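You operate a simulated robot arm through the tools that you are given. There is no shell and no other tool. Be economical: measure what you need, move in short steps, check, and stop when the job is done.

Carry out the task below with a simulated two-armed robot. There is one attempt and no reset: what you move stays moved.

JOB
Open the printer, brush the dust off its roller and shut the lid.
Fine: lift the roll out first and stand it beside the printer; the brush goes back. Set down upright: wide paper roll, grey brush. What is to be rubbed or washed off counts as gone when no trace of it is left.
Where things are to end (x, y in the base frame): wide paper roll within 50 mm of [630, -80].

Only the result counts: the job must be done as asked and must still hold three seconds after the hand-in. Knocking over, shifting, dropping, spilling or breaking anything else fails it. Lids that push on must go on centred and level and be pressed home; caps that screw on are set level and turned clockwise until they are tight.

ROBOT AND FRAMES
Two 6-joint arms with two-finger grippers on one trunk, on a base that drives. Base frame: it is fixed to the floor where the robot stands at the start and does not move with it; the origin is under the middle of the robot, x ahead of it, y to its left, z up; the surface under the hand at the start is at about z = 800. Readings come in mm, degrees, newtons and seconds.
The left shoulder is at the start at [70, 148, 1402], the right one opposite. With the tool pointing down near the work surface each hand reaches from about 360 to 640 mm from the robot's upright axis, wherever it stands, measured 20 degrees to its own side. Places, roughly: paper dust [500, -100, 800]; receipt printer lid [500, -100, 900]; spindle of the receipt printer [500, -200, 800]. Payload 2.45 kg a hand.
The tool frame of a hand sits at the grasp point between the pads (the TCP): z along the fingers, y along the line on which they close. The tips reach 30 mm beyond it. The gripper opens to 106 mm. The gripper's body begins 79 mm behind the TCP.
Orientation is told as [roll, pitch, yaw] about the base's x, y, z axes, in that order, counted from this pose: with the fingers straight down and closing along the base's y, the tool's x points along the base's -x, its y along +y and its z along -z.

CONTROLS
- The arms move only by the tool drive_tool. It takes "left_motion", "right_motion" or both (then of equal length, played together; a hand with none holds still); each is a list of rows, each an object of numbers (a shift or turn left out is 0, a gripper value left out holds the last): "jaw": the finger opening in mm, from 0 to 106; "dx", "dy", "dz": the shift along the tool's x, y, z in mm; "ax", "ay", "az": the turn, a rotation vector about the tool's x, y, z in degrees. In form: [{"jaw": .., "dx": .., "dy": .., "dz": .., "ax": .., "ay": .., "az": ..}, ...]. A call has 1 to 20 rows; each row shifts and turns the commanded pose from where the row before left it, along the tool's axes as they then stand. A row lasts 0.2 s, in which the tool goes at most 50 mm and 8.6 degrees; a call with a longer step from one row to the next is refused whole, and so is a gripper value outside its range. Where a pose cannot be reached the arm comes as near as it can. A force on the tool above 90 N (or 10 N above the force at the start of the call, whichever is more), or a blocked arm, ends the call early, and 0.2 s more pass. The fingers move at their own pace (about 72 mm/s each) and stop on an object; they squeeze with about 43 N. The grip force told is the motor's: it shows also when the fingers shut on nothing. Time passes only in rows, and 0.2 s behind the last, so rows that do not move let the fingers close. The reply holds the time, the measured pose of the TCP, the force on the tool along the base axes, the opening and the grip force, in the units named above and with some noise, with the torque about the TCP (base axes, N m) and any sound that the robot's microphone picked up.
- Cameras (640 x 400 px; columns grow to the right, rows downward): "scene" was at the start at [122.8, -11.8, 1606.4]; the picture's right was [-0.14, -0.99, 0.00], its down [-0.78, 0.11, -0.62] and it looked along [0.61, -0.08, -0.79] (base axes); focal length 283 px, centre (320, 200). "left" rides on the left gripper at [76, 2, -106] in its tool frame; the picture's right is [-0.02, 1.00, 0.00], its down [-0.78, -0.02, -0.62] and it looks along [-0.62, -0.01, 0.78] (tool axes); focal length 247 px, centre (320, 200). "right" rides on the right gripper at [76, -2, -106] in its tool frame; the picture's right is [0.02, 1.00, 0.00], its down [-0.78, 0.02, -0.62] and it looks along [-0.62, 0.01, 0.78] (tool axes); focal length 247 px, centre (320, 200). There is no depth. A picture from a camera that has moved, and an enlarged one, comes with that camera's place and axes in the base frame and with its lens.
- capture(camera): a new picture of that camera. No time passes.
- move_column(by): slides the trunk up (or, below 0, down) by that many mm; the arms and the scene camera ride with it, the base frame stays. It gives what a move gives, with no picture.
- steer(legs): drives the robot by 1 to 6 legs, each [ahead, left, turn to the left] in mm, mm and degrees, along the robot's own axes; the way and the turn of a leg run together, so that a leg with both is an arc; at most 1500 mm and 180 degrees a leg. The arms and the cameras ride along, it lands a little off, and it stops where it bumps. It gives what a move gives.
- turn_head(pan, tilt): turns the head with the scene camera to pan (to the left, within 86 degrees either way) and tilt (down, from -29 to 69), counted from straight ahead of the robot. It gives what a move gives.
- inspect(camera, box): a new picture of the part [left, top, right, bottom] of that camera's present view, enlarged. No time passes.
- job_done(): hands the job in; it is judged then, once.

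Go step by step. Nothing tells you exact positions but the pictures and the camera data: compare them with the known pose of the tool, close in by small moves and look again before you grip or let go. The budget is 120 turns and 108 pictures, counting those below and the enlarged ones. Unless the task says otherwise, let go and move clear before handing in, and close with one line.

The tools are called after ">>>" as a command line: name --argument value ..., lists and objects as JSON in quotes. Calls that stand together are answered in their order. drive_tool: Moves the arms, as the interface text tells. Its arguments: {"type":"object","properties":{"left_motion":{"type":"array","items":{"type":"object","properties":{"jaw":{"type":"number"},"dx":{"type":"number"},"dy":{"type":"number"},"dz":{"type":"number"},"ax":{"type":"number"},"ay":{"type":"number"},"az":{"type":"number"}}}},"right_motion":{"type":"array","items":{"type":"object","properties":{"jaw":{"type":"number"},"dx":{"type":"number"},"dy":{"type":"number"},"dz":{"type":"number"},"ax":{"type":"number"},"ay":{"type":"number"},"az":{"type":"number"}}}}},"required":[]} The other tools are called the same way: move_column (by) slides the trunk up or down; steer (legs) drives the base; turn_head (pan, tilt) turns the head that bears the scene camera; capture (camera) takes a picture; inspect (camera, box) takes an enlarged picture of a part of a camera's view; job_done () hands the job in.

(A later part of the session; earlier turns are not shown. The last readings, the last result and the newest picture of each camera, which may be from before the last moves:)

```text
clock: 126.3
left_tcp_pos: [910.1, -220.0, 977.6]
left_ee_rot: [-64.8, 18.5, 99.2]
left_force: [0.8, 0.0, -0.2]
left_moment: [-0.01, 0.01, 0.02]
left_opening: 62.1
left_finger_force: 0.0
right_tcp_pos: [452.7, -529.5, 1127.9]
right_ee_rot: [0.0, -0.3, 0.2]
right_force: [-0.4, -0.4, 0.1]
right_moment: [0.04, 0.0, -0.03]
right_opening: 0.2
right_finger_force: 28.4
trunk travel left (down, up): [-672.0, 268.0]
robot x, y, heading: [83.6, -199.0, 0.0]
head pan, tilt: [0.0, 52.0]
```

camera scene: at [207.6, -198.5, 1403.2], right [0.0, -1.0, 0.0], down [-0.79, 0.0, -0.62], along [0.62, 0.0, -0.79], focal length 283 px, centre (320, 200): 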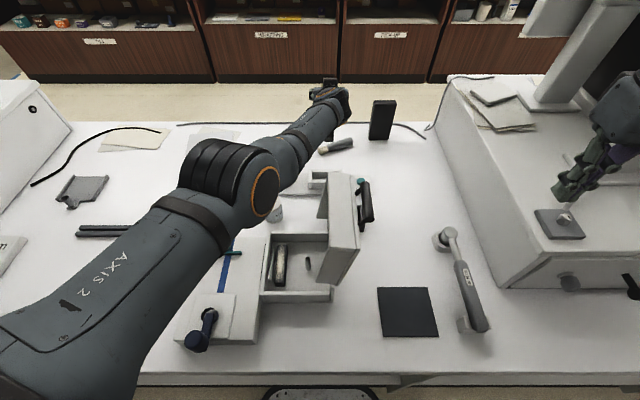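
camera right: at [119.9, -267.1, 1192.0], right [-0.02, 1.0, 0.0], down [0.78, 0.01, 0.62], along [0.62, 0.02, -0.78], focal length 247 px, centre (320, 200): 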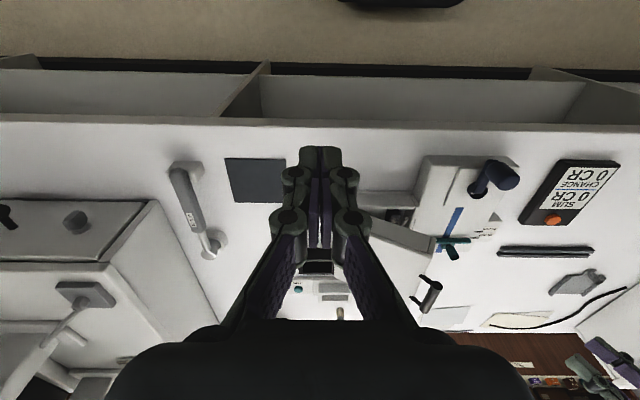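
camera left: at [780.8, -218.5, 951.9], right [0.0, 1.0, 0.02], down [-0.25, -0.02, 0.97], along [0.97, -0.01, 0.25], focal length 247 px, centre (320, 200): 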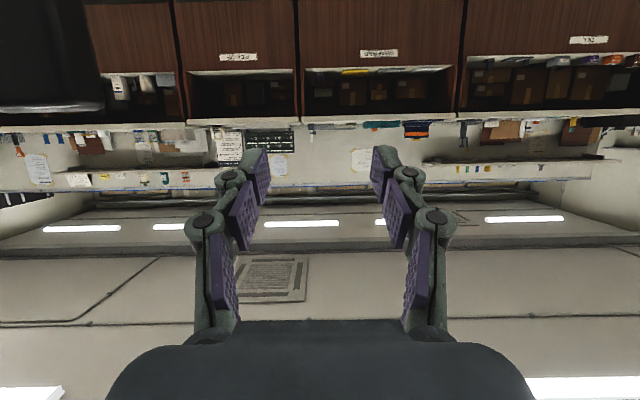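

The flip works and reach is fine. I'll finish the flip to 180° so the camera is above, raise the right hand, and lower the trunk to approach the fallen brush.

>>> drive_tool --left_motion '[{"az": -8.5}, {"az": -8.5}, {"az": -8.5}, {"az": -8.5}, {"az": -8.5}, {"az": -8.5}, {"az": -8.5}, {"az": -8.5}, {"az": -1.5}, {}]' --right_motion '[{"dz": -20}, {"dz": -20}, {"dz": -20}, {"dz": -20}, {}, {}, {}, {}, {}, {}]'

>>> move_column --by -50

>>> capture --camera "left"

```text
clock: 128.2
left_tcp_pos: [802.5, -35.6, 1028.2]
left_ee_rot: [-29.0, 66.1, 154.5]
left_force: [0.1, 0.6, -0.3]
left_moment: [0.01, 0.0, -0.02]
left_opening: 61.9
left_finger_force: 0.0
left hand out of reach, approached as far as the arm can: row 2, 3, 4, 5, 6, 7, 8, 9
right_tcp_pos: [449.6, -527.8, 1208.9]
right_ee_rot: [0.0, -0.3, 0.2]
right_force: [0.3, 0.3, -0.1]
right_moment: [-0.04, -0.02, -0.01]
right_opening: 0.0
right_finger_force: 28.6
trunk travel left (down, up): [-672.0, 268.0]
robot x, y, heading: [85.4, -199.6, -0.2]
head pan, tilt: [0.0, 52.0]
stopped in row 9 (left hand): the arm was blocked; the commanded pose is now the measured one
```

```text
clock: 129.1
left_tcp_pos: [804.2, -35.7, 979.1]
left_ee_rot: [-28.9, 66.1, 154.7]
left_force: [0.2, -0.4, 1.0]
left_moment: [0.0, -0.01, 0.02]
left_opening: 61.8
left_finger_force: 0.0
right_tcp_pos: [449.8, -527.8, 1158.1]
right_ee_rot: [0.1, -0.3, 0.3]
right_force: [-0.3, -1.0, 0.4]
right_moment: [-0.02, 0.0, -0.02]
right_opening: 0.1
right_finger_force: 28.7
trunk travel left (down, up): [-622.0, 318.0]
robot x, y, heading: [87.3, -194.0, -0.0]
head pan, tilt: [0.0, 52.0]
```

```text
21 pictures are left
camera left: at [732.6, -59.9, 1085.9], right [0.02, -0.98, -0.21], down [-0.86, 0.09, -0.49], along [0.5, 0.19, -0.84], focal length 247 px, centre (320, 200)
```

left: 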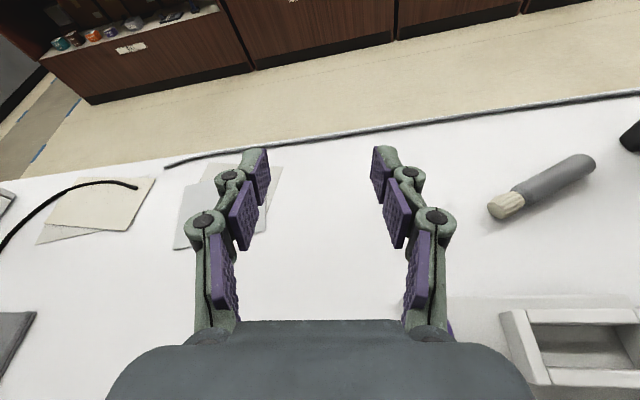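

With the camera above I see the brush clearly: bristle end about [861, −192], handle end about [909, −303]. I'll return to the better-reaching rolled orientation with the fingers closed, and go above and just beyond the brush to hook it toward me.

>>> drive_tool --left_motion '[{"jaw": 0, "az": 8.4}, {"az": 8.4}, {"az": 8.4}, {"az": 8.4}, {"az": 8.4}, {"az": 8.4}, {"az": 8.4}, {"dx": 32.3, "dy": 15.6, "dz": 17}, {"dx": 32.3, "dy": 15.6, "dz": 17}, {"dx": 32.3, "dy": 15.6, "dz": 17}, {"dx": 32.3, "dy": 15.6, "dz": 17}, {"dx": 32.3, "dy": 15.6, "dz": 17}, {"dx": 32.3, "dy": 15.6, "dz": 17}, {}]'

>>> capture --camera "left"

```text
clock: 132.1
left_tcp_pos: [908.5, -205.1, 924.2]
left_ee_rot: [-68.1, 17.9, 102.6]
left_force: [-0.1, -0.1, 0.3]
left_moment: [0.0, -0.01, -0.03]
left_opening: 0.2
left_finger_force: 28.6
left hand out of reach, approached as far as the arm can: row 11, 12, 13
right_tcp_pos: [450.4, -528.6, 1158.4]
right_ee_rot: [0.0, -0.2, 0.1]
right_force: [-0.2, 0.7, 0.8]
right_moment: [0.03, -0.04, 0.02]
right_opening: 0.0
right_finger_force: 28.9
trunk travel left (down, up): [-622.0, 318.0]
robot x, y, heading: [83.4, -197.9, -0.2]
head pan, tilt: [0.0, 52.0]
```

```text
20 pictures are left
camera left: at [824.6, -285.5, 983.2], right [-0.31, -0.34, -0.89], down [-0.74, 0.68, -0.01], along [0.6, 0.65, -0.46], focal length 247 px, centre (320, 200)
```

left: 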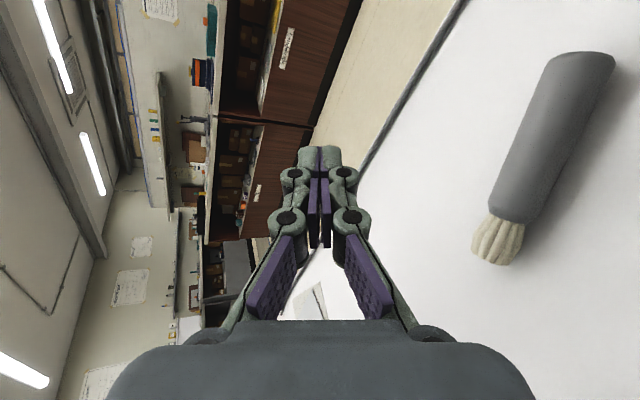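

>>> inspect --camera "scene" --box '[180, 60, 420, 300]'

```text
1.67 times, centred on (300, 180) of scene
camera zoom: at [207.9, -198.3, 1353.2], right [0.0, -1.0, 0.0], down [-0.79, 0.0, -0.62], along [0.62, 0.0, -0.79], focal length 471 px, centre (353, 233)
```

zoom: 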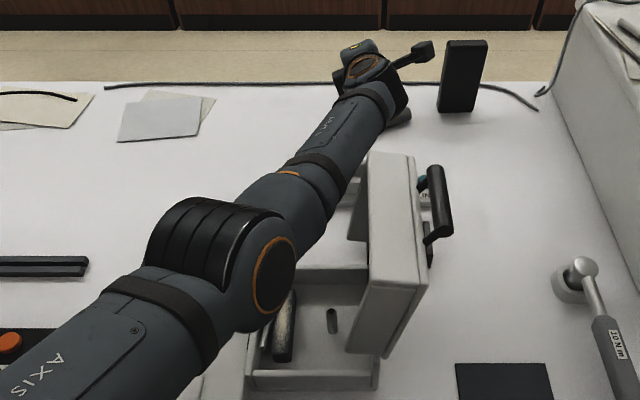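

The forearm passes close above the open lid, so I won't drop the trunk here. I'll shift the robot left, aim the hand toward the brush from there, and then lower.

>>> steer --legs '[[0, 55, 0]]'

>>> drive_tool --left_motion '[{"ax": -1.9, "ay": 5.6, "az": 2.2}, {"ax": -1.9, "ay": 5.6, "az": 2.2}, {"ax": -1.9, "ay": 5.6, "az": 2.2}, {"dx": 23.5, "dy": 25.3, "dz": 5.8}, {"dx": 23.5, "dy": 25.3, "dz": 5.8}, {"dx": 23.5, "dy": 25.3, "dz": 5.8}, {}]'

>>> capture --camera "left"

```text
clock: 133.0
left_tcp_pos: [908.0, -151.7, 924.0]
left_ee_rot: [-68.2, 17.8, 102.8]
left_force: [0.3, -0.1, -0.8]
left_moment: [0.02, -0.03, 0.01]
left_opening: 0.0
left_finger_force: 28.4
right_tcp_pos: [450.9, -474.5, 1157.8]
right_ee_rot: [0.1, -0.2, 0.2]
right_force: [0.5, 0.8, -0.7]
right_moment: [0.0, 0.0, 0.03]
right_opening: 0.1
right_finger_force: 28.9
trunk travel left (down, up): [-622.0, 318.0]
robot x, y, heading: [84.7, -144.8, -0.1]
head pan, tilt: [0.0, 52.0]
```

```text
clock: 134.6
left_tcp_pos: [889.9, -218.8, 879.6]
left_ee_rot: [-68.4, 18.0, 83.8]
left_force: [0.2, 0.3, -0.2]
left_moment: [-0.02, 0.03, 0.0]
left_opening: 0.0
left_finger_force: 28.6
left hand out of reach, approached as far as the arm can: row 6
right_tcp_pos: [451.3, -473.4, 1157.4]
right_ee_rot: [0.1, -0.3, 0.2]
right_force: [-0.6, 0.0, 0.2]
right_moment: [0.0, -0.01, 0.03]
right_opening: 0.0
right_finger_force: 28.7
trunk travel left (down, up): [-622.0, 318.0]
robot x, y, heading: [83.6, -144.7, -0.2]
head pan, tilt: [0.0, 52.0]
```

```text
18 pictures are left
camera left: at [784.9, -267.9, 938.8], right [-0.4, -0.23, -0.89], down [-0.48, 0.88, -0.01], along [0.78, 0.42, -0.46], focal length 247 px, centre (320, 200)
```

left: 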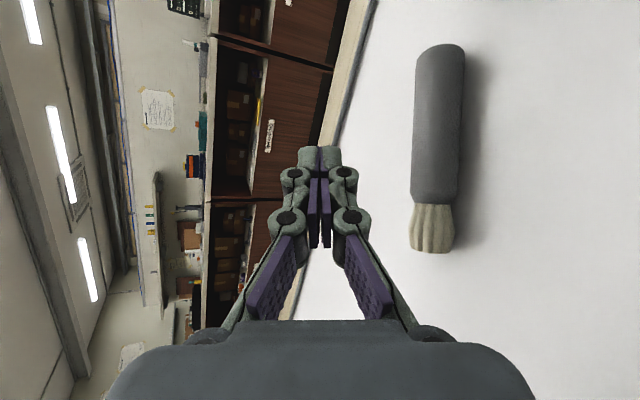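

The fingertip is just beyond the brush's far side at y≈−226. I'll lower by the trunk, then look.

>>> move_column --by -30

>>> move_column --by -22

>>> capture --camera "left"

```text
clock: 135.4
left_tcp_pos: [890.0, -219.5, 848.6]
left_ee_rot: [-68.4, 18.1, 83.9]
left_force: [-0.6, 0.2, -0.4]
left_moment: [0.0, -0.02, 0.02]
left_opening: 0.0
left_finger_force: 28.5
right_tcp_pos: [449.9, -473.2, 1129.0]
right_ee_rot: [0.1, -0.3, 0.2]
right_force: [0.0, 0.2, 0.8]
right_moment: [-0.03, -0.05, -0.02]
right_opening: 0.2
right_finger_force: 29.1
trunk travel left (down, up): [-592.0, 348.0]
robot x, y, heading: [84.6, -145.1, 0.1]
head pan, tilt: [0.0, 52.0]
```

```text
clock: 136.1
left_tcp_pos: [892.8, -217.9, 837.2]
left_ee_rot: [-69.4, 18.1, 83.5]
left_force: [21.5, 0.8, 40.3]
left_moment: [1.72, 5.36, -1.04]
left_opening: 0.0
left_finger_force: 28.7
right_tcp_pos: [448.3, -472.5, 1107.5]
right_ee_rot: [0.1, -0.4, 0.2]
right_force: [0.1, -0.6, 0.5]
right_moment: [-0.02, -0.01, 0.02]
right_opening: 0.1
right_finger_force: 28.8
trunk travel left (down, up): [-570.0, 370.0]
robot x, y, heading: [83.5, -141.6, 0.5]
head pan, tilt: [0.0, 52.0]
```

```text
17 pictures are left
camera left: at [785.5, -267.3, 895.7], right [-0.38, -0.23, -0.9], down [-0.48, 0.88, -0.02], along [0.79, 0.42, -0.44], focal length 247 px, centre (320, 200)
```

left: 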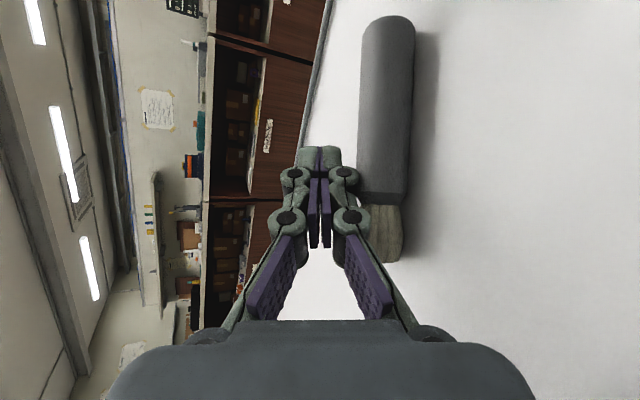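

The shallow finger rests on top of the brush instead of hooking behind it. I'll raise it, tilt the fingers steeper, and come down right behind the brush.

>>> move_column --by 45

>>> drive_tool --left_motion '[{"ax": -8, "ay": -2.6}, {"ax": -8, "ay": -2.6}, {}]'

>>> move_column --by -35

>>> capture --camera "left"

```text
clock: 136.9
left_tcp_pos: [891.0, -218.3, 871.5]
left_ee_rot: [-68.1, 17.9, 83.9]
left_force: [-0.7, 0.4, 1.0]
left_moment: [-0.04, -0.02, -0.01]
left_opening: 0.0
left_finger_force: 28.7
right_tcp_pos: [451.4, -472.9, 1149.8]
right_ee_rot: [0.0, -0.3, 0.1]
right_force: [0.4, -0.5, 0.2]
right_moment: [0.03, 0.03, -0.01]
right_opening: 0.0
right_finger_force: 28.1
trunk travel left (down, up): [-615.0, 325.0]
robot x, y, heading: [85.4, -145.3, 0.0]
head pan, tilt: [0.0, 52.0]
```

```text
clock: 137.7
left_tcp_pos: [878.5, -208.8, 873.6]
left_ee_rot: [-51.0, 15.4, 88.6]
left_force: [0.6, -0.2, 0.1]
left_moment: [0.0, 0.0, 0.0]
left_opening: 0.0
left_finger_force: 28.8
left hand out of reach, approached as far as the arm can: row 1, 2
right_tcp_pos: [451.2, -474.0, 1151.0]
right_ee_rot: [0.0, -0.3, 0.2]
right_force: [0.2, 0.0, 0.1]
right_moment: [0.02, -0.01, -0.02]
right_opening: 0.0
right_finger_force: 29.2
trunk travel left (down, up): [-615.0, 325.0]
robot x, y, heading: [86.7, -140.0, -0.2]
head pan, tilt: [0.0, 52.0]
```

```text
clock: 138.5
left_tcp_pos: [876.4, -209.5, 839.0]
left_ee_rot: [-51.0, 15.4, 88.5]
left_force: [-0.5, -0.8, -0.6]
left_moment: [0.0, -0.02, 0.05]
left_opening: 0.1
left_finger_force: 28.2
right_tcp_pos: [451.4, -472.9, 1116.4]
right_ee_rot: [0.1, -0.3, 0.1]
right_force: [0.2, -0.6, -0.2]
right_moment: [-0.04, -0.02, 0.0]
right_opening: 0.0
right_finger_force: 28.3
trunk travel left (down, up): [-580.0, 360.0]
robot x, y, heading: [83.7, -140.6, -0.0]
head pan, tilt: [0.0, 52.0]
```

```text
16 pictures are left
camera left: at [792.5, -261.7, 922.4], right [-0.63, -0.17, -0.75], down [-0.45, 0.87, 0.18], along [0.63, 0.46, -0.63], focal length 247 px, centre (320, 200)
```

left: 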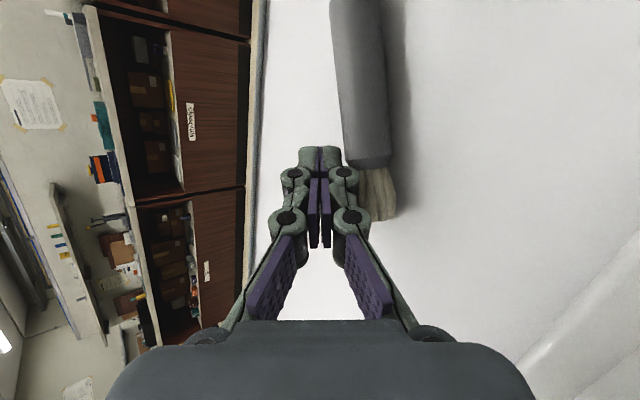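

The finger is right behind the ferrule end of the brush. I'll go down 8 mm and pull back 60 mm with the base.

>>> move_column --by -8

>>> steer --legs '[[-60, 0, 0]]'

>>> capture --camera "left"

```text
clock: 139.1
left_tcp_pos: [878.7, -207.1, 836.1]
left_ee_rot: [-51.5, 15.4, 88.5]
left_force: [0.8, 3.8, 13.4]
left_moment: [-0.03, 0.07, 0.01]
left_opening: 0.0
left_finger_force: 28.2
right_tcp_pos: [449.8, -472.2, 1108.5]
right_ee_rot: [0.1, -0.4, 0.1]
right_force: [0.1, -0.8, 0.5]
right_moment: [0.02, 0.06, 0.0]
right_opening: 0.2
right_finger_force: 28.7
trunk travel left (down, up): [-572.0, 368.0]
robot x, y, heading: [85.2, -141.1, -0.3]
head pan, tilt: [0.0, 52.0]
```

```text
clock: 140.1
left_tcp_pos: [816.3, -207.5, 828.4]
left_ee_rot: [-50.5, 15.3, 88.7]
left_force: [-0.1, 0.3, -0.2]
left_moment: [-0.01, -0.02, 0.0]
left_opening: 0.0
left_finger_force: 28.3
right_tcp_pos: [391.4, -473.7, 1107.3]
right_ee_rot: [0.1, -0.3, 0.3]
right_force: [0.4, -1.0, -0.2]
right_moment: [0.01, 0.0, 0.01]
right_opening: 0.0
right_finger_force: 28.6
trunk travel left (down, up): [-572.0, 368.0]
robot x, y, heading: [26.3, -145.4, -0.0]
head pan, tilt: [0.0, 52.0]
```

```text
15 pictures are left
camera left: at [732.6, -262.0, 911.2], right [-0.64, -0.17, -0.75], down [-0.45, 0.87, 0.19], along [0.62, 0.46, -0.63], focal length 247 px, centre (320, 200)
```

left: 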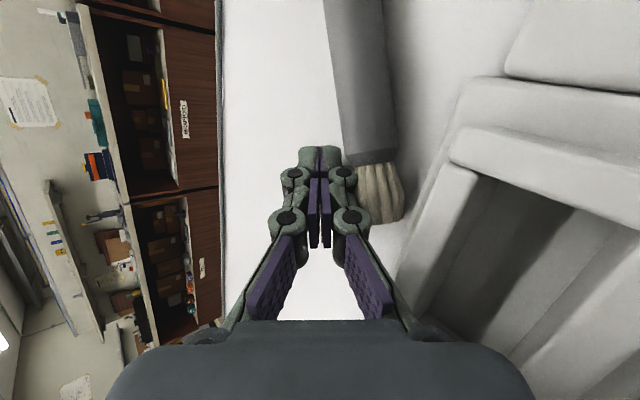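

The brush came along and now lies against the front of the LINK device, bristle end about [783, −202], handle pointing to about [840, −300]. I'll lift, move in, and turn the hand to straddle the handle from the bristle side.

>>> move_column --by 100

>>> steer --legs '[[60, 0, 0]]'

>>> drive_tool --left_motion '[{"jaw": 50, "ax": -5, "ay": 1.6, "az": -5.1}, {"ax": -5, "ay": 1.6, "az": -5.1}, {"ax": -5, "ay": 1.6, "az": -5.1}, {"ax": -5, "ay": 1.6, "az": -5.1}, {"ax": -5, "ay": 1.6, "az": -5.1}, {"ax": -5, "ay": 1.6, "az": -5.1}, {"ax": -5, "ay": 1.6, "az": -5.1}, {"dx": -8, "dy": 26.5, "dz": 12}, {"dx": -8, "dy": 26.5, "dz": 12}, {"dx": -8, "dy": 26, "dz": 12}, {}]'

>>> capture --camera "left"

```text
clock: 141.4
left_tcp_pos: [817.8, -208.4, 926.3]
left_ee_rot: [-50.4, 15.3, 88.7]
left_force: [0.9, 0.4, 0.2]
left_moment: [0.01, -0.01, -0.01]
left_opening: 0.1
left_finger_force: 28.1
right_tcp_pos: [391.6, -473.9, 1207.9]
right_ee_rot: [0.1, -0.3, 0.2]
right_force: [0.2, -0.1, -0.1]
right_moment: [0.01, -0.02, -0.02]
right_opening: 0.0
right_finger_force: 28.6
trunk travel left (down, up): [-672.0, 268.0]
robot x, y, heading: [26.2, -146.1, 0.0]
head pan, tilt: [0.0, 52.0]
```

```text
clock: 142.5
left_tcp_pos: [881.1, -207.7, 923.3]
left_ee_rot: [-50.3, 15.3, 88.8]
left_force: [0.6, -0.2, -0.7]
left_moment: [-0.01, 0.0, -0.03]
left_opening: 0.1
left_finger_force: 28.6
right_tcp_pos: [455.5, -473.6, 1205.9]
right_ee_rot: [0.1, -0.1, 0.2]
right_force: [0.1, 0.3, 0.2]
right_moment: [-0.01, 0.1, -0.02]
right_opening: 0.1
right_finger_force: 28.9
trunk travel left (down, up): [-672.0, 268.0]
robot x, y, heading: [84.7, -140.8, 0.1]
head pan, tilt: [0.0, 52.0]
stopped in leg 1: the robot was blocked; the commanded pose is now the measured one
```

```text
clock: 144.9
left_tcp_pos: [759.5, -195.8, 892.2]
left_ee_rot: [0.7, 40.7, 119.5]
left_force: [0.1, -0.1, 1.4]
left_moment: [-0.03, -0.01, 0.02]
left_opening: 50.1
left_finger_force: 0.0
left hand out of reach, approached as far as the arm can: row 1, 2, 4, 5, 6, 7
right_tcp_pos: [451.7, -473.1, 1207.9]
right_ee_rot: [0.1, -0.4, 0.2]
right_force: [-0.8, -0.1, 0.1]
right_moment: [0.05, 0.0, 0.0]
right_opening: 0.0
right_finger_force: 28.0
trunk travel left (down, up): [-672.0, 268.0]
robot x, y, heading: [84.8, -141.0, -0.1]
head pan, tilt: [0.0, 52.0]
```

```text
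14 pictures are left
camera left: at [753.7, -186.0, 1022.4], right [-0.88, -0.47, 0.0], down [-0.47, 0.88, -0.04], along [0.02, -0.03, -1.0], focal length 247 px, centre (320, 200)
```

left: 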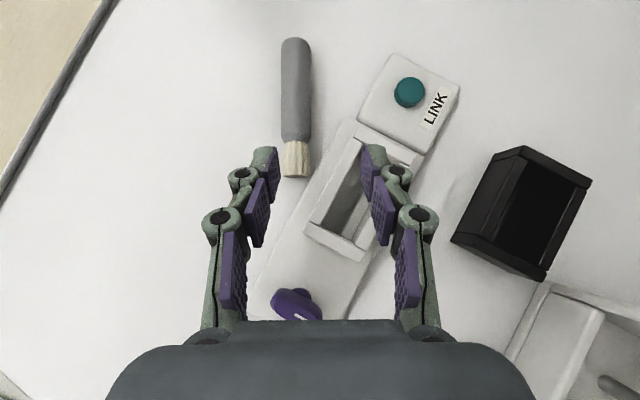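

Perfect top-down view, and the brush is aligned with the hand. I'll move over the handle near the ferrule and then descend.

>>> drive_tool --left_motion '[{"dx": 13, "dy": -7, "dz": 10.6}, {"dx": 13, "dy": -7, "dz": 10.6}, {"dx": 12, "dy": -6.4, "dz": 10.6}, {}]'

>>> move_column --by -45

>>> capture --camera "left"

```text
clock: 145.9
left_tcp_pos: [800.8, -230.7, 893.6]
left_ee_rot: [0.7, 40.8, 119.3]
left_force: [-0.5, 1.0, -0.8]
left_moment: [-0.03, 0.0, 0.01]
left_opening: 49.8
left_finger_force: 0.0
right_tcp_pos: [450.0, -473.8, 1206.8]
right_ee_rot: [0.1, -0.4, 0.2]
right_force: [-0.6, -0.7, 0.3]
right_moment: [0.02, 0.01, -0.02]
right_opening: 0.2
right_finger_force: 28.4
trunk travel left (down, up): [-672.0, 268.0]
robot x, y, heading: [84.9, -141.4, 0.1]
head pan, tilt: [0.0, 52.0]
```

```text
clock: 146.8
left_tcp_pos: [800.0, -229.8, 849.2]
left_ee_rot: [0.7, 40.8, 119.4]
left_force: [0.0, -0.5, -0.5]
left_moment: [0.0, -0.01, -0.02]
left_opening: 49.7
left_finger_force: 0.0
right_tcp_pos: [448.7, -472.3, 1163.3]
right_ee_rot: [0.1, -0.3, 0.2]
right_force: [-0.4, 0.9, 0.3]
right_moment: [0.0, -0.01, -0.04]
right_opening: 0.1
right_finger_force: 28.7
trunk travel left (down, up): [-627.0, 313.0]
robot x, y, heading: [83.1, -143.5, 0.3]
head pan, tilt: [0.0, 52.0]
```

```text
13 pictures are left
camera left: at [794.2, -220.1, 978.9], right [-0.88, -0.47, -0.01], down [-0.47, 0.88, -0.04], along [0.02, -0.03, -1.0], focal length 247 px, centre (320, 200)
```

left: 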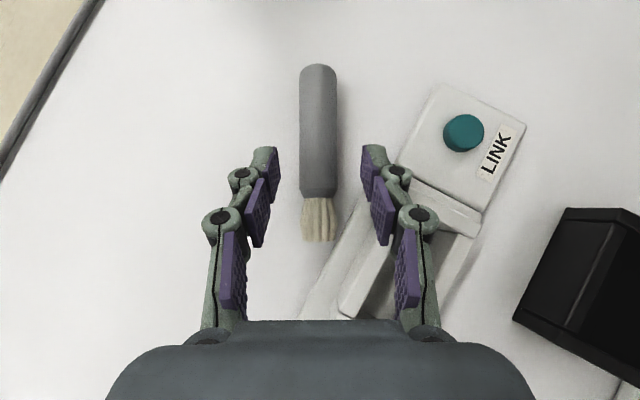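

>>> move_column --by -22

>>> drive_tool --left_motion '[{"jaw": 30}, {"jaw": 15}, {"jaw": 15}, {}]'

>>> move_column --by 110

>>> capture --camera "left"

```text
clock: 147.5
left_tcp_pos: [802.2, -230.2, 829.7]
left_ee_rot: [0.4, 41.1, 119.3]
left_force: [10.7, -2.2, 11.9]
left_moment: [-0.03, 0.25, 0.06]
left_opening: 48.2
left_finger_force: 0.0
right_tcp_pos: [451.1, -473.5, 1141.8]
right_ee_rot: [0.0, -0.3, 0.2]
right_force: [-0.3, 0.0, 0.0]
right_moment: [0.02, 0.0, 0.04]
right_opening: 0.4
right_finger_force: 28.6
trunk travel left (down, up): [-605.0, 335.0]
robot x, y, heading: [83.8, -144.8, 0.0]
head pan, tilt: [0.0, 52.0]
```

```text
clock: 148.5
left_tcp_pos: [800.3, -230.6, 829.7]
left_ee_rot: [0.5, 41.0, 119.3]
left_force: [7.4, 5.6, 21.0]
left_moment: [-0.02, -0.65, 0.22]
left_opening: 24.4
left_finger_force: 43.0
right_tcp_pos: [448.9, -471.8, 1142.0]
right_ee_rot: [0.1, -0.4, 0.2]
right_force: [-0.9, -0.3, 0.2]
right_moment: [-0.03, 0.02, 0.0]
right_opening: 0.0
right_finger_force: 29.2
trunk travel left (down, up): [-605.0, 335.0]
robot x, y, heading: [83.5, -143.6, -0.3]
head pan, tilt: [0.0, 52.0]
```

```text
clock: 149.9
left_tcp_pos: [800.9, -230.6, 936.4]
left_ee_rot: [0.8, 40.7, 119.4]
left_force: [1.2, -0.3, -0.4]
left_moment: [-0.02, 0.0, 0.01]
left_opening: 24.5
left_finger_force: 42.9
right_tcp_pos: [451.3, -473.6, 1250.1]
right_ee_rot: [0.1, -0.2, 0.1]
right_force: [1.0, 1.1, -0.3]
right_moment: [0.01, -0.01, 0.05]
right_opening: 0.0
right_finger_force: 28.9
trunk travel left (down, up): [-715.0, 225.0]
robot x, y, heading: [83.5, -143.9, 0.1]
head pan, tilt: [0.0, 52.0]
```

```text
12 pictures are left
camera left: at [794.7, -220.3, 1066.2], right [-0.88, -0.47, 0.0], down [-0.47, 0.88, -0.04], along [0.02, -0.03, -1.0], focal length 247 px, centre (320, 200)
```

left: 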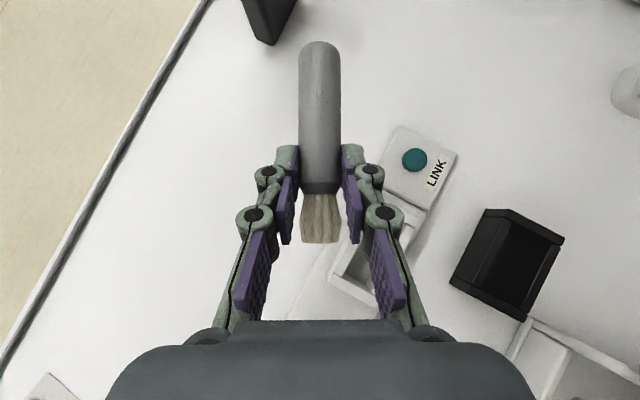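

The brush is gripped at 24.5 mm and lifted. To use it upright I need a different grasp, so I'll carry it to the clear table area on the left, lay it down there and re-grip it.

>>> steer --legs '[[-155, 287, 0]]'

>>> move_column --by -106

>>> drive_tool --left_motion '[{"jaw": 36}, {"jaw": 48}, {}]'

>>> move_column --by 130

>>> capture --camera "left"

```text
clock: 152.1
left_tcp_pos: [645.4, 49.3, 936.2]
left_ee_rot: [0.7, 40.6, 119.1]
left_force: [-1.0, -0.4, -1.2]
left_moment: [0.03, -0.01, -0.02]
left_opening: 24.6
left_finger_force: 42.9
right_tcp_pos: [294.3, -191.1, 1249.1]
right_ee_rot: [0.1, -0.3, -0.1]
right_force: [1.0, 0.2, -0.5]
right_moment: [-0.01, 0.01, -0.01]
right_opening: 0.2
right_finger_force: 28.6
trunk travel left (down, up): [-715.0, 225.0]
robot x, y, heading: [-71.3, 145.2, -0.4]
head pan, tilt: [0.0, 52.0]
```

```text
clock: 153.5
left_tcp_pos: [643.1, 51.6, 829.4]
left_ee_rot: [0.7, 40.7, 119.1]
left_force: [-0.1, -0.3, 0.0]
left_moment: [0.01, 0.01, -0.01]
left_opening: 24.8
left_finger_force: 42.8
right_tcp_pos: [292.1, -190.1, 1145.5]
right_ee_rot: [0.1, -0.4, -0.1]
right_force: [-0.2, 0.3, 0.0]
right_moment: [0.0, 0.0, -0.04]
right_opening: 0.1
right_finger_force: 28.4
trunk travel left (down, up): [-609.0, 331.0]
robot x, y, heading: [-72.3, 146.7, -0.1]
head pan, tilt: [0.0, 52.0]
```

```text
clock: 154.3
left_tcp_pos: [643.6, 51.0, 831.4]
left_ee_rot: [0.7, 40.8, 119.1]
left_force: [-0.6, 0.0, 0.3]
left_moment: [-0.01, -0.01, 0.0]
left_opening: 48.0
left_finger_force: 0.0
right_tcp_pos: [293.2, -189.6, 1144.6]
right_ee_rot: [0.2, -0.4, -0.1]
right_force: [-1.1, -0.1, 0.0]
right_moment: [0.02, 0.04, 0.03]
right_opening: 0.0
right_finger_force: 28.7
trunk travel left (down, up): [-609.0, 331.0]
robot x, y, heading: [-71.6, 144.9, -0.6]
head pan, tilt: [0.0, 52.0]
```

```text
clock: 155.8
left_tcp_pos: [644.5, 51.4, 960.5]
left_ee_rot: [0.8, 40.8, 119.1]
left_force: [0.7, -0.3, 0.6]
left_moment: [0.02, 0.0, -0.02]
left_opening: 48.0
left_finger_force: 0.1
right_tcp_pos: [293.8, -190.5, 1274.5]
right_ee_rot: [0.1, -0.4, -0.2]
right_force: [-0.1, 0.0, -0.3]
right_moment: [0.02, 0.01, -0.01]
right_opening: 0.2
right_finger_force: 28.5
trunk travel left (down, up): [-739.0, 201.0]
robot x, y, heading: [-71.2, 142.5, -0.4]
head pan, tilt: [0.0, 52.0]
```

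```text
11 pictures are left
camera left: at [638.3, 61.7, 1090.5], right [-0.89, -0.46, 0.0], down [-0.46, 0.88, -0.04], along [0.02, -0.03, -1.0], focal length 247 px, centre (320, 200)
```

left: 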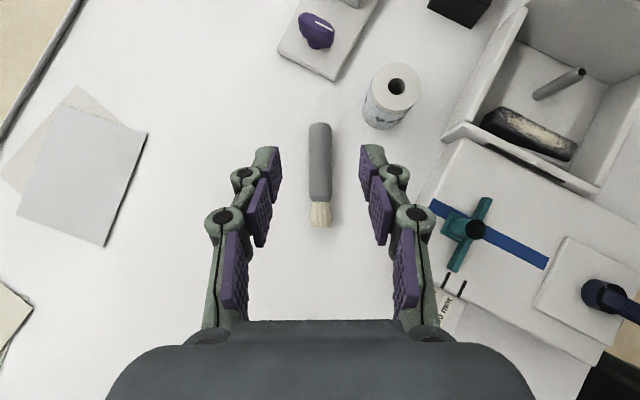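

The brush lies at bristle end [630, 80] to handle end [684, −24]. I'll reposition the base and turn the hand around so it can grip the handle's upper part leaning the right way.

>>> steer --legs '[[150, -233, 0]]'

>>> drive_tool --left_motion '[{"ay": -8.1}, {"ay": -8.1}, {"ay": -8.1}, {"ay": -8.1}, {"ay": -8.1}, {"dx": -36, "dy": 4}, {"dx": -36, "dy": 4}, {"dx": -36, "dy": 4}, {"dx": -36, "dy": 4}, {"dx": -36, "dy": 4}, {"dx": -35, "dy": 4}, {"az": 8.2}, {"az": 8.2}, {"az": 8.2}, {"az": 8.2}, {"az": 8.2}, {"az": 8.2}, {"az": 8.2}, {"az": 8.2}, {}]'

>>> drive_tool --left_motion '[{"az": 8.2}, {"az": 8.2}, {"az": 8.2}, {"az": 8.2}, {"az": 8.2}, {"az": 8.2}, {"az": 8.2}, {"az": 8.2}, {"az": 8.2}, {"az": 8.2}, {"az": 8.2}, {"az": 8.2}, {"az": 8.2}, {"az": 7.8}, {}]'

```text
clock: 157.8
left_tcp_pos: [794.3, -189.4, 962.2]
left_ee_rot: [0.7, 40.8, 118.9]
left_force: [-1.0, -0.3, -0.1]
left_moment: [0.02, 0.03, 0.0]
left_opening: 48.0
left_finger_force: 0.1
right_tcp_pos: [441.1, -427.0, 1275.1]
right_ee_rot: [0.1, -0.4, -0.3]
right_force: [0.5, 0.8, 0.4]
right_moment: [-0.03, -0.02, 0.0]
right_opening: 0.0
right_finger_force: 28.8
trunk travel left (down, up): [-739.0, 201.0]
robot x, y, heading: [81.6, -92.2, -0.7]
head pan, tilt: [0.0, 52.0]
```

```text
clock: 162.0
left_tcp_pos: [755.9, 37.2, 941.5]
left_ee_rot: [0.0, 0.5, 52.6]
left_force: [-0.2, -0.4, 0.0]
left_moment: [-0.01, 0.01, 0.03]
left_opening: 48.0
left_finger_force: 0.1
left hand out of reach, approached as far as the arm can: row 1, 2, 3, 4, 5, 6, 7, 8, 9, 10, 11
right_tcp_pos: [442.1, -427.8, 1274.2]
right_ee_rot: [0.0, -0.3, -0.3]
right_force: [-0.1, 0.3, -0.4]
right_moment: [0.01, -0.01, -0.01]
right_opening: 0.0
right_finger_force: 28.7
trunk travel left (down, up): [-739.0, 201.0]
robot x, y, heading: [77.7, -92.1, -0.7]
head pan, tilt: [0.0, 52.0]
```

```text
clock: 165.2
left_tcp_pos: [755.0, 35.6, 940.8]
left_ee_rot: [-0.7, -0.3, -61.8]
left_force: [-0.6, 0.2, 0.4]
left_moment: [0.01, -0.01, -0.02]
left_opening: 47.8
left_finger_force: 0.1
right_tcp_pos: [442.2, -427.5, 1275.4]
right_ee_rot: [0.2, -0.3, -0.4]
right_force: [-0.3, -0.2, 0.2]
right_moment: [0.02, 0.01, 0.0]
right_opening: 0.2
right_finger_force: 28.4
trunk travel left (down, up): [-739.0, 201.0]
robot x, y, heading: [79.9, -92.9, -0.4]
head pan, tilt: [0.0, 52.0]
```

>>> drive_tool --left_motion '[{"jaw": 56, "ay": 7.5}, {"ay": 7.5}, {"ay": 7.5}, {"ay": 7.5}, {"dx": -8.5, "dy": -30.3, "dz": 14.7}, {"dx": -8.5, "dy": -30.3, "dz": 14.7}, {"dx": -8.5, "dy": -30.3, "dz": 14.7}, {}]'

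>>> capture --camera "left"

```text
clock: 167.0
left_tcp_pos: [646.4, -5.9, 890.6]
left_ee_rot: [-0.7, 29.8, -62.0]
left_force: [0.6, 0.0, -0.3]
left_moment: [-0.01, -0.01, 0.01]
left_opening: 55.9
left_finger_force: 0.0
left hand out of reach, approached as far as the arm can: row 1, 2, 3, 4, 5, 6, 7
right_tcp_pos: [442.5, -428.0, 1274.1]
right_ee_rot: [0.1, -0.4, -0.4]
right_force: [0.7, 0.5, 0.5]
right_moment: [0.02, -0.02, -0.02]
right_opening: 0.0
right_finger_force: 28.8
trunk travel left (down, up): [-739.0, 201.0]
robot x, y, heading: [78.1, -94.1, -0.6]
head pan, tilt: [0.0, 52.0]
```

```text
10 pictures are left
camera left: at [643.4, 8.5, 1020.0], right [0.89, 0.46, -0.02], down [0.46, -0.88, 0.15], along [0.05, -0.14, -0.99], focal length 247 px, centre (320, 200)
```

left: 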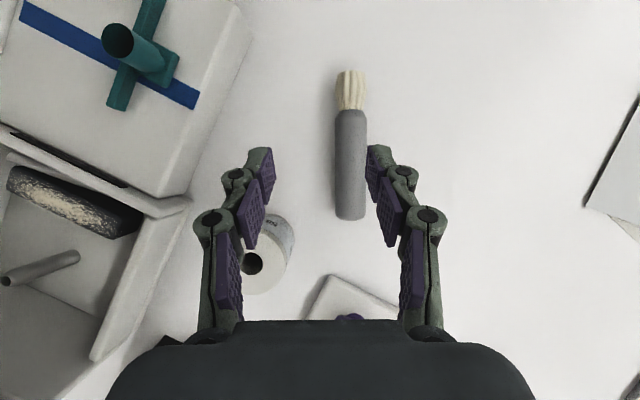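

>>> drive_tool --left_motion '[{"dx": 17, "dz": -30}, {"dx": 17, "dz": -30}, {}]'

>>> move_column --by -70

>>> drive_tool --left_motion '[{}, {}]'

```text
clock: 167.8
left_tcp_pos: [663.0, -11.5, 955.5]
left_ee_rot: [-0.7, 29.9, -62.1]
left_force: [0.7, -0.4, 0.5]
left_moment: [0.01, 0.02, 0.03]
left_opening: 56.0
left_finger_force: 0.1
left hand out of reach, approached as far as the arm can: row 1, 2
right_tcp_pos: [441.2, -429.4, 1275.0]
right_ee_rot: [0.1, -0.4, -0.4]
right_force: [0.1, -0.7, -0.5]
right_moment: [0.01, 0.0, 0.03]
right_opening: 0.0
right_finger_force: 28.6
trunk travel left (down, up): [-739.0, 201.0]
robot x, y, heading: [79.0, -92.5, -0.7]
head pan, tilt: [0.0, 52.0]
```

```text
clock: 168.9
left_tcp_pos: [663.9, -10.5, 885.2]
left_ee_rot: [-0.6, 29.7, -62.0]
left_force: [-0.2, -0.1, -0.7]
left_moment: [0.0, -0.04, 0.03]
left_opening: 55.8
left_finger_force: 0.1
right_tcp_pos: [441.6, -428.1, 1206.4]
right_ee_rot: [0.2, -0.4, -0.4]
right_force: [-0.3, -0.2, 1.3]
right_moment: [-0.02, -0.02, 0.0]
right_opening: 0.1
right_finger_force: 29.1
trunk travel left (down, up): [-669.0, 271.0]
robot x, y, heading: [80.6, -92.9, -0.4]
head pan, tilt: [0.0, 52.0]
```

```text
clock: 169.5
left_tcp_pos: [663.0, -12.0, 885.4]
left_ee_rot: [-0.6, 29.9, -62.0]
left_force: [-0.2, 0.3, -1.0]
left_moment: [-0.02, 0.01, -0.01]
left_opening: 55.7
left_finger_force: 0.1
right_tcp_pos: [442.2, -428.3, 1204.9]
right_ee_rot: [0.2, -0.3, -0.4]
right_force: [0.7, -0.1, 0.1]
right_moment: [-0.01, -0.02, -0.02]
right_opening: 0.0
right_finger_force: 28.2
trunk travel left (down, up): [-669.0, 271.0]
robot x, y, heading: [80.4, -91.1, -0.5]
head pan, tilt: [0.0, 52.0]
```

>>> drive_tool --left_motion '[{"dy": 7, "dx": 5, "dz": -9}, {"dy": 7, "dx": 5, "dz": -9}, {}]'

>>> move_column --by -50

>>> capture --camera "left"

```text
clock: 170.3
left_tcp_pos: [672.3, -2.2, 907.0]
left_ee_rot: [-0.7, 29.8, -62.0]
left_force: [0.1, -0.2, -0.5]
left_moment: [0.0, -0.02, 0.01]
left_opening: 56.1
left_finger_force: 0.1
left hand out of reach, approached as far as the arm can: row 2
right_tcp_pos: [442.5, -427.6, 1204.3]
right_ee_rot: [0.1, -0.3, -0.4]
right_force: [-0.1, -0.1, 0.5]
right_moment: [0.05, -0.04, 0.04]
right_opening: 0.2
right_finger_force: 28.6
trunk travel left (down, up): [-669.0, 271.0]
robot x, y, heading: [81.3, -92.7, -0.6]
head pan, tilt: [0.0, 52.0]
```

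```text
clock: 171.2
left_tcp_pos: [671.6, -2.6, 857.3]
left_ee_rot: [-0.7, 29.8, -62.0]
left_force: [0.4, 0.4, 0.6]
left_moment: [-0.02, 0.01, -0.04]
left_opening: 55.7
left_finger_force: 0.0
right_tcp_pos: [443.0, -427.9, 1154.5]
right_ee_rot: [0.1, -0.3, -0.6]
right_force: [-0.2, -0.6, 0.5]
right_moment: [0.03, -0.04, 0.01]
right_opening: 0.0
right_finger_force: 28.6
trunk travel left (down, up): [-619.0, 321.0]
robot x, y, heading: [78.5, -97.3, -0.8]
head pan, tilt: [0.0, 52.0]
```

```text
9 pictures are left
camera left: at [667.5, 11.5, 986.2], right [0.89, 0.46, -0.02], down [0.46, -0.88, 0.15], along [0.05, -0.14, -0.99], focal length 247 px, centre (320, 200)
```

left: 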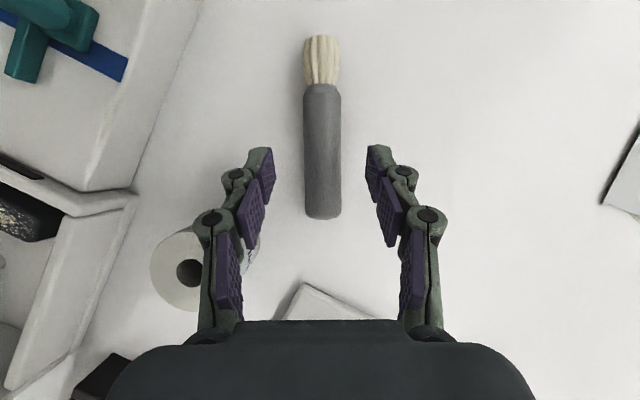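

Centred on the handle. Lowering and gripping, then lifting.

>>> move_column --by -26

>>> drive_tool --left_motion '[{"jaw": 30}, {"jaw": 15}, {"jaw": 15}, {}]'

>>> move_column --by 150

```text
clock: 171.9
left_tcp_pos: [671.4, -2.9, 830.2]
left_ee_rot: [-0.6, 29.9, -61.9]
left_force: [-1.0, 0.2, 0.3]
left_moment: [-0.02, 0.0, 0.02]
left_opening: 56.2
left_finger_force: 0.1
right_tcp_pos: [442.1, -428.2, 1128.1]
right_ee_rot: [0.2, -0.3, -0.4]
right_force: [0.1, 0.0, -0.5]
right_moment: [0.02, -0.01, 0.03]
right_opening: 0.0
right_finger_force: 28.9
trunk travel left (down, up): [-593.0, 347.0]
robot x, y, heading: [78.5, -93.8, -0.6]
head pan, tilt: [0.0, 52.0]
```

```text
clock: 172.9
left_tcp_pos: [671.8, -2.0, 831.7]
left_ee_rot: [-0.5, 29.8, -61.9]
left_force: [4.7, 0.3, 10.0]
left_moment: [0.18, -0.14, -0.08]
left_opening: 24.3
left_finger_force: 43.1
right_tcp_pos: [441.0, -427.6, 1128.3]
right_ee_rot: [0.1, -0.3, -0.4]
right_force: [-0.6, -0.7, -0.2]
right_moment: [-0.01, -0.01, -0.02]
right_opening: 0.0
right_finger_force: 29.1
trunk travel left (down, up): [-593.0, 347.0]
robot x, y, heading: [80.9, -93.6, -0.9]
head pan, tilt: [0.0, 52.0]
```

```text
clock: 174.7
left_tcp_pos: [671.5, -2.1, 980.7]
left_ee_rot: [-0.7, 29.9, -62.0]
left_force: [0.3, -0.2, -0.8]
left_moment: [-0.02, -0.03, -0.02]
left_opening: 24.6
left_finger_force: 43.5
right_tcp_pos: [443.2, -429.1, 1278.1]
right_ee_rot: [0.1, -0.2, -0.3]
right_force: [-0.5, -0.5, 0.4]
right_moment: [-0.01, -0.03, 0.02]
right_opening: 0.0
right_finger_force: 29.1
trunk travel left (down, up): [-743.0, 197.0]
robot x, y, heading: [77.0, -93.2, -0.4]
head pan, tilt: [0.0, 52.0]
```

The brush is gripped 79 mm above its bristle tip. I'll back the robot away and turn the brush upright, bristles down.

>>> move_column --by 40

>>> steer --legs '[[-225, 0, 0.5]]'

>>> drive_tool --left_motion '[{"ay": -8.2}, {"ay": -8.2}, {"ay": -8.2}, {"ay": -8.2}, {"ay": -8.2}, {"ay": -8.2}, {"ay": -8.2}, {"ay": -8.2}, {"ay": -8.2}, {"ay": -8.2}, {"ay": -8}, {}]'

>>> capture --camera "scene"

```text
clock: 175.5
left_tcp_pos: [672.4, -3.4, 1020.6]
left_ee_rot: [-0.8, 29.8, -62.1]
left_force: [1.3, -0.1, 0.2]
left_moment: [-0.04, 0.0, -0.02]
left_opening: 24.7
left_finger_force: 42.7
right_tcp_pos: [442.1, -428.1, 1318.6]
right_ee_rot: [0.1, -0.2, -0.4]
right_force: [0.6, 0.8, -0.2]
right_moment: [-0.03, -0.01, 0.01]
right_opening: 0.1
right_finger_force: 28.5
trunk travel left (down, up): [-783.0, 157.0]
robot x, y, heading: [79.1, -91.0, -0.3]
head pan, tilt: [0.0, 52.0]
```

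```text
clock: 177.2
left_tcp_pos: [442.4, 3.9, 1020.0]
left_ee_rot: [-0.7, 29.8, -61.6]
left_force: [0.0, 0.1, -0.1]
left_moment: [-0.03, 0.0, 0.03]
left_opening: 24.2
left_finger_force: 43.7
right_tcp_pos: [216.1, -425.2, 1317.6]
right_ee_rot: [0.1, -0.2, 0.0]
right_force: [0.9, 0.0, -0.6]
right_moment: [-0.01, 0.07, 0.02]
right_opening: 0.0
right_finger_force: 28.9
trunk travel left (down, up): [-783.0, 157.0]
robot x, y, heading: [-152.2, -90.2, -0.2]
head pan, tilt: [0.0, 52.0]
```

```text
clock: 179.8
left_tcp_pos: [593.9, -28.7, 994.8]
left_ee_rot: [-1.1, -60.3, -60.3]
left_force: [-0.2, -0.3, -0.6]
left_moment: [0.03, 0.0, 0.01]
left_opening: 24.3
left_finger_force: 42.8
left hand out of reach, approached as far as the arm can: row 1, 2, 3, 4, 5, 6, 7, 8, 9, 10
right_tcp_pos: [213.3, -424.7, 1317.9]
right_ee_rot: [0.1, -0.3, 0.0]
right_force: [0.6, -0.3, 0.5]
right_moment: [0.01, -0.01, -0.02]
right_opening: 0.3
right_finger_force: 28.4
trunk travel left (down, up): [-783.0, 157.0]
robot x, y, heading: [-153.0, -91.4, -0.2]
head pan, tilt: [0.0, 52.0]
```

```text
8 pictures are left
camera scene: at [-28.6, -93.4, 1514.2], right [0.0, -1.0, 0.0], down [-0.79, 0.0, -0.62], along [0.62, 0.0, -0.79], focal length 283 px, centre (320, 200)
```

scene: 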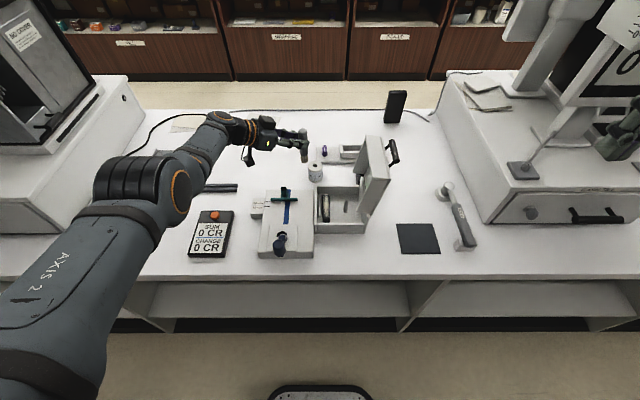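

The brush is upright in hand. I'll shift the base so the brush hangs over the roller and lower it to just above.

>>> steer --legs '[[-122, -65, 0]]'

>>> move_column --by -48

>>> inspect --camera "scene" --box '[250, 100, 410, 220]'

```text
clock: 181.2
left_tcp_pos: [473.8, -94.0, 992.9]
left_ee_rot: [-1.4, -60.2, -60.1]
left_force: [-0.1, 0.2, -0.4]
left_moment: [0.02, 0.0, 0.0]
left_opening: 24.5
left_finger_force: 43.0
right_tcp_pos: [94.0, -488.1, 1317.4]
right_ee_rot: [0.0, -0.3, -0.1]
right_force: [0.1, 0.0, -0.2]
right_moment: [0.01, 0.01, -0.02]
right_opening: 0.3
right_finger_force: 28.8
trunk travel left (down, up): [-783.0, 157.0]
robot x, y, heading: [-268.6, -158.2, -0.5]
head pan, tilt: [0.0, 52.0]
```

```text
clock: 182.1
left_tcp_pos: [471.5, -95.6, 948.4]
left_ee_rot: [-1.1, -60.2, -60.3]
left_force: [0.2, 0.5, -0.2]
left_moment: [0.03, -0.01, -0.01]
left_opening: 24.3
left_finger_force: 43.2
right_tcp_pos: [91.3, -489.1, 1270.8]
right_ee_rot: [0.1, -0.3, -0.1]
right_force: [0.1, 0.0, 0.3]
right_moment: [0.03, -0.02, 0.01]
right_opening: 0.1
right_finger_force: 28.3
trunk travel left (down, up): [-735.0, 205.0]
robot x, y, heading: [-273.2, -153.0, -0.2]
head pan, tilt: [0.0, 52.0]
```

```text
3.33 times, centred on (330, 160) of scene
camera zoom: at [-151.3, -158.5, 1466.3], right [0.0, -1.0, 0.0], down [-0.79, 0.0, -0.62], along [0.62, 0.0, -0.79], focal length 943 px, centre (287, 333)
```

zoom: 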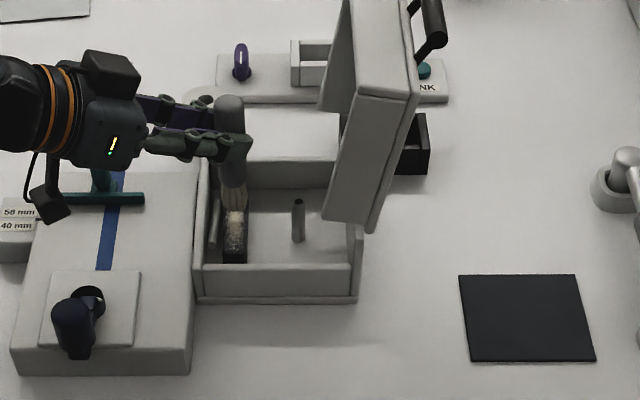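

The brush is aligned over the roller, about 3 mm left of its centre. I'll lower until I feel contact.

>>> drive_tool --left_motion '[{"dy": 1.5, "dz": 2.6, "dx": -1.5}, {}]'

>>> move_column --by -7

>>> move_column --by -4

>>> move_column --by -4

```text
clock: 182.7
left_tcp_pos: [473.2, -96.0, 947.0]
left_ee_rot: [-1.1, -60.3, -60.3]
left_force: [-0.5, -0.2, -0.8]
left_moment: [0.02, -0.02, -0.01]
left_opening: 24.4
left_finger_force: 42.8
right_tcp_pos: [92.4, -489.1, 1271.5]
right_ee_rot: [0.1, -0.3, -0.1]
right_force: [0.2, 0.6, 0.2]
right_moment: [-0.01, -0.04, -0.01]
right_opening: 0.1
right_finger_force: 28.6
trunk travel left (down, up): [-735.0, 205.0]
robot x, y, heading: [-275.3, -157.0, -0.2]
head pan, tilt: [0.0, 52.0]
```

```text
clock: 183.2
left_tcp_pos: [473.8, -96.5, 938.9]
left_ee_rot: [-1.2, -60.3, -60.3]
left_force: [-1.0, -0.1, -0.4]
left_moment: [-0.01, 0.01, 0.01]
left_opening: 24.5
left_finger_force: 42.7
right_tcp_pos: [91.8, -488.9, 1262.9]
right_ee_rot: [0.1, -0.3, -0.2]
right_force: [-0.5, -0.7, -0.2]
right_moment: [-0.03, 0.01, 0.01]
right_opening: 0.0
right_finger_force: 28.6
trunk travel left (down, up): [-728.0, 212.0]
robot x, y, heading: [-275.5, -156.5, -0.5]
head pan, tilt: [0.0, 52.0]
```

```text
clock: 183.8
left_tcp_pos: [475.1, -95.8, 935.8]
left_ee_rot: [-1.2, -60.2, -60.1]
left_force: [0.1, -0.1, -0.4]
left_moment: [-0.02, 0.01, -0.02]
left_opening: 24.3
left_finger_force: 42.9
right_tcp_pos: [91.7, -489.3, 1259.8]
right_ee_rot: [0.1, -0.3, -0.1]
right_force: [-1.6, -0.4, 0.4]
right_moment: [-0.01, -0.03, 0.03]
right_opening: 0.0
right_finger_force: 28.1
trunk travel left (down, up): [-724.0, 216.0]
robot x, y, heading: [-272.2, -156.8, -0.3]
head pan, tilt: [0.0, 52.0]
```

```text
clock: 184.3
left_tcp_pos: [473.5, -96.1, 931.9]
left_ee_rot: [-1.2, -60.2, -60.3]
left_force: [0.6, 0.0, -0.7]
left_moment: [0.03, -0.01, 0.0]
left_opening: 24.3
left_finger_force: 43.6
right_tcp_pos: [91.1, -489.4, 1255.5]
right_ee_rot: [0.0, -0.2, -0.2]
right_force: [-0.8, -0.1, -1.1]
right_moment: [0.01, 0.01, -0.01]
right_opening: 0.2
right_finger_force: 28.9
trunk travel left (down, up): [-720.0, 220.0]
robot x, y, heading: [-274.9, -160.0, -0.2]
head pan, tilt: [0.0, 52.0]
```

No contact yet; continuing down in small steps.

>>> move_column --by -4

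>>> move_column --by -4

>>> move_column --by -3

>>> inspect --camera "scene" --box '[290, 130, 350, 175]'

```text
clock: 184.8
left_tcp_pos: [474.4, -96.6, 931.0]
left_ee_rot: [-0.7, -60.4, -60.6]
left_force: [-0.6, 1.4, 8.8]
left_moment: [-0.08, -0.11, 0.01]
left_opening: 24.4
left_finger_force: 43.0
right_tcp_pos: [90.6, -489.8, 1252.4]
right_ee_rot: [0.1, -0.2, -0.2]
right_force: [-0.2, -0.7, 0.4]
right_moment: [-0.02, -0.01, -0.01]
right_opening: 0.1
right_finger_force: 28.9
trunk travel left (down, up): [-716.0, 224.0]
robot x, y, heading: [-270.9, -162.1, -0.5]
head pan, tilt: [0.0, 52.0]
```

```text
clock: 185.3
left_tcp_pos: [472.1, -95.0, 931.0]
left_ee_rot: [-0.4, -60.6, -61.0]
left_force: [2.3, 0.9, 24.9]
left_moment: [-0.33, -0.33, 0.01]
left_opening: 24.3
left_finger_force: 42.8
right_tcp_pos: [88.6, -488.9, 1249.6]
right_ee_rot: [0.1, -0.5, -0.1]
right_force: [0.7, 0.6, 0.1]
right_moment: [-0.04, -0.04, -0.02]
right_opening: 0.3
right_finger_force: 29.1
trunk travel left (down, up): [-712.0, 228.0]
robot x, y, heading: [-274.7, -157.9, -0.1]
head pan, tilt: [0.0, 52.0]
```

```text
clock: 185.9
left_tcp_pos: [471.4, -96.6, 930.4]
left_ee_rot: [0.0, -60.8, -61.1]
left_force: [3.7, 1.9, 32.2]
left_moment: [-0.26, -0.7, 0.25]
left_opening: 24.5
left_finger_force: 43.1
right_tcp_pos: [86.2, -490.1, 1246.6]
right_ee_rot: [0.1, -0.5, -0.1]
right_force: [0.8, 0.3, 0.2]
right_moment: [0.0, -0.01, 0.0]
right_opening: 0.0
right_finger_force: 28.8
trunk travel left (down, up): [-709.0, 231.0]
robot x, y, heading: [-277.8, -155.8, 0.0]
head pan, tilt: [0.0, 52.0]
```

```text
8.89 times, centred on (320, 152) of scene
camera zoom: at [-156.6, -158.4, 1441.0], right [0.0, -1.0, 0.0], down [-0.79, 0.0, -0.62], along [0.62, 0.0, -0.79], focal length 2514 px, centre (320, 622)
```

zoom: 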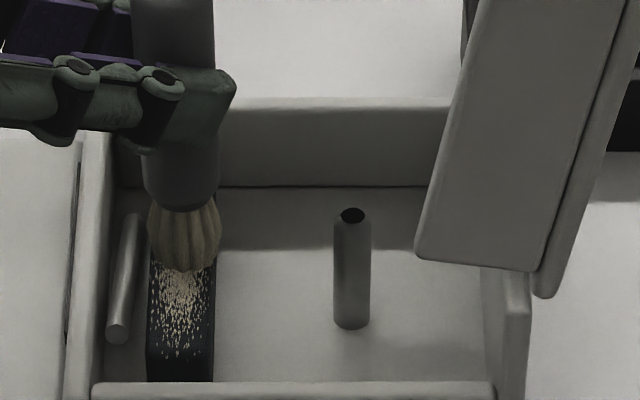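

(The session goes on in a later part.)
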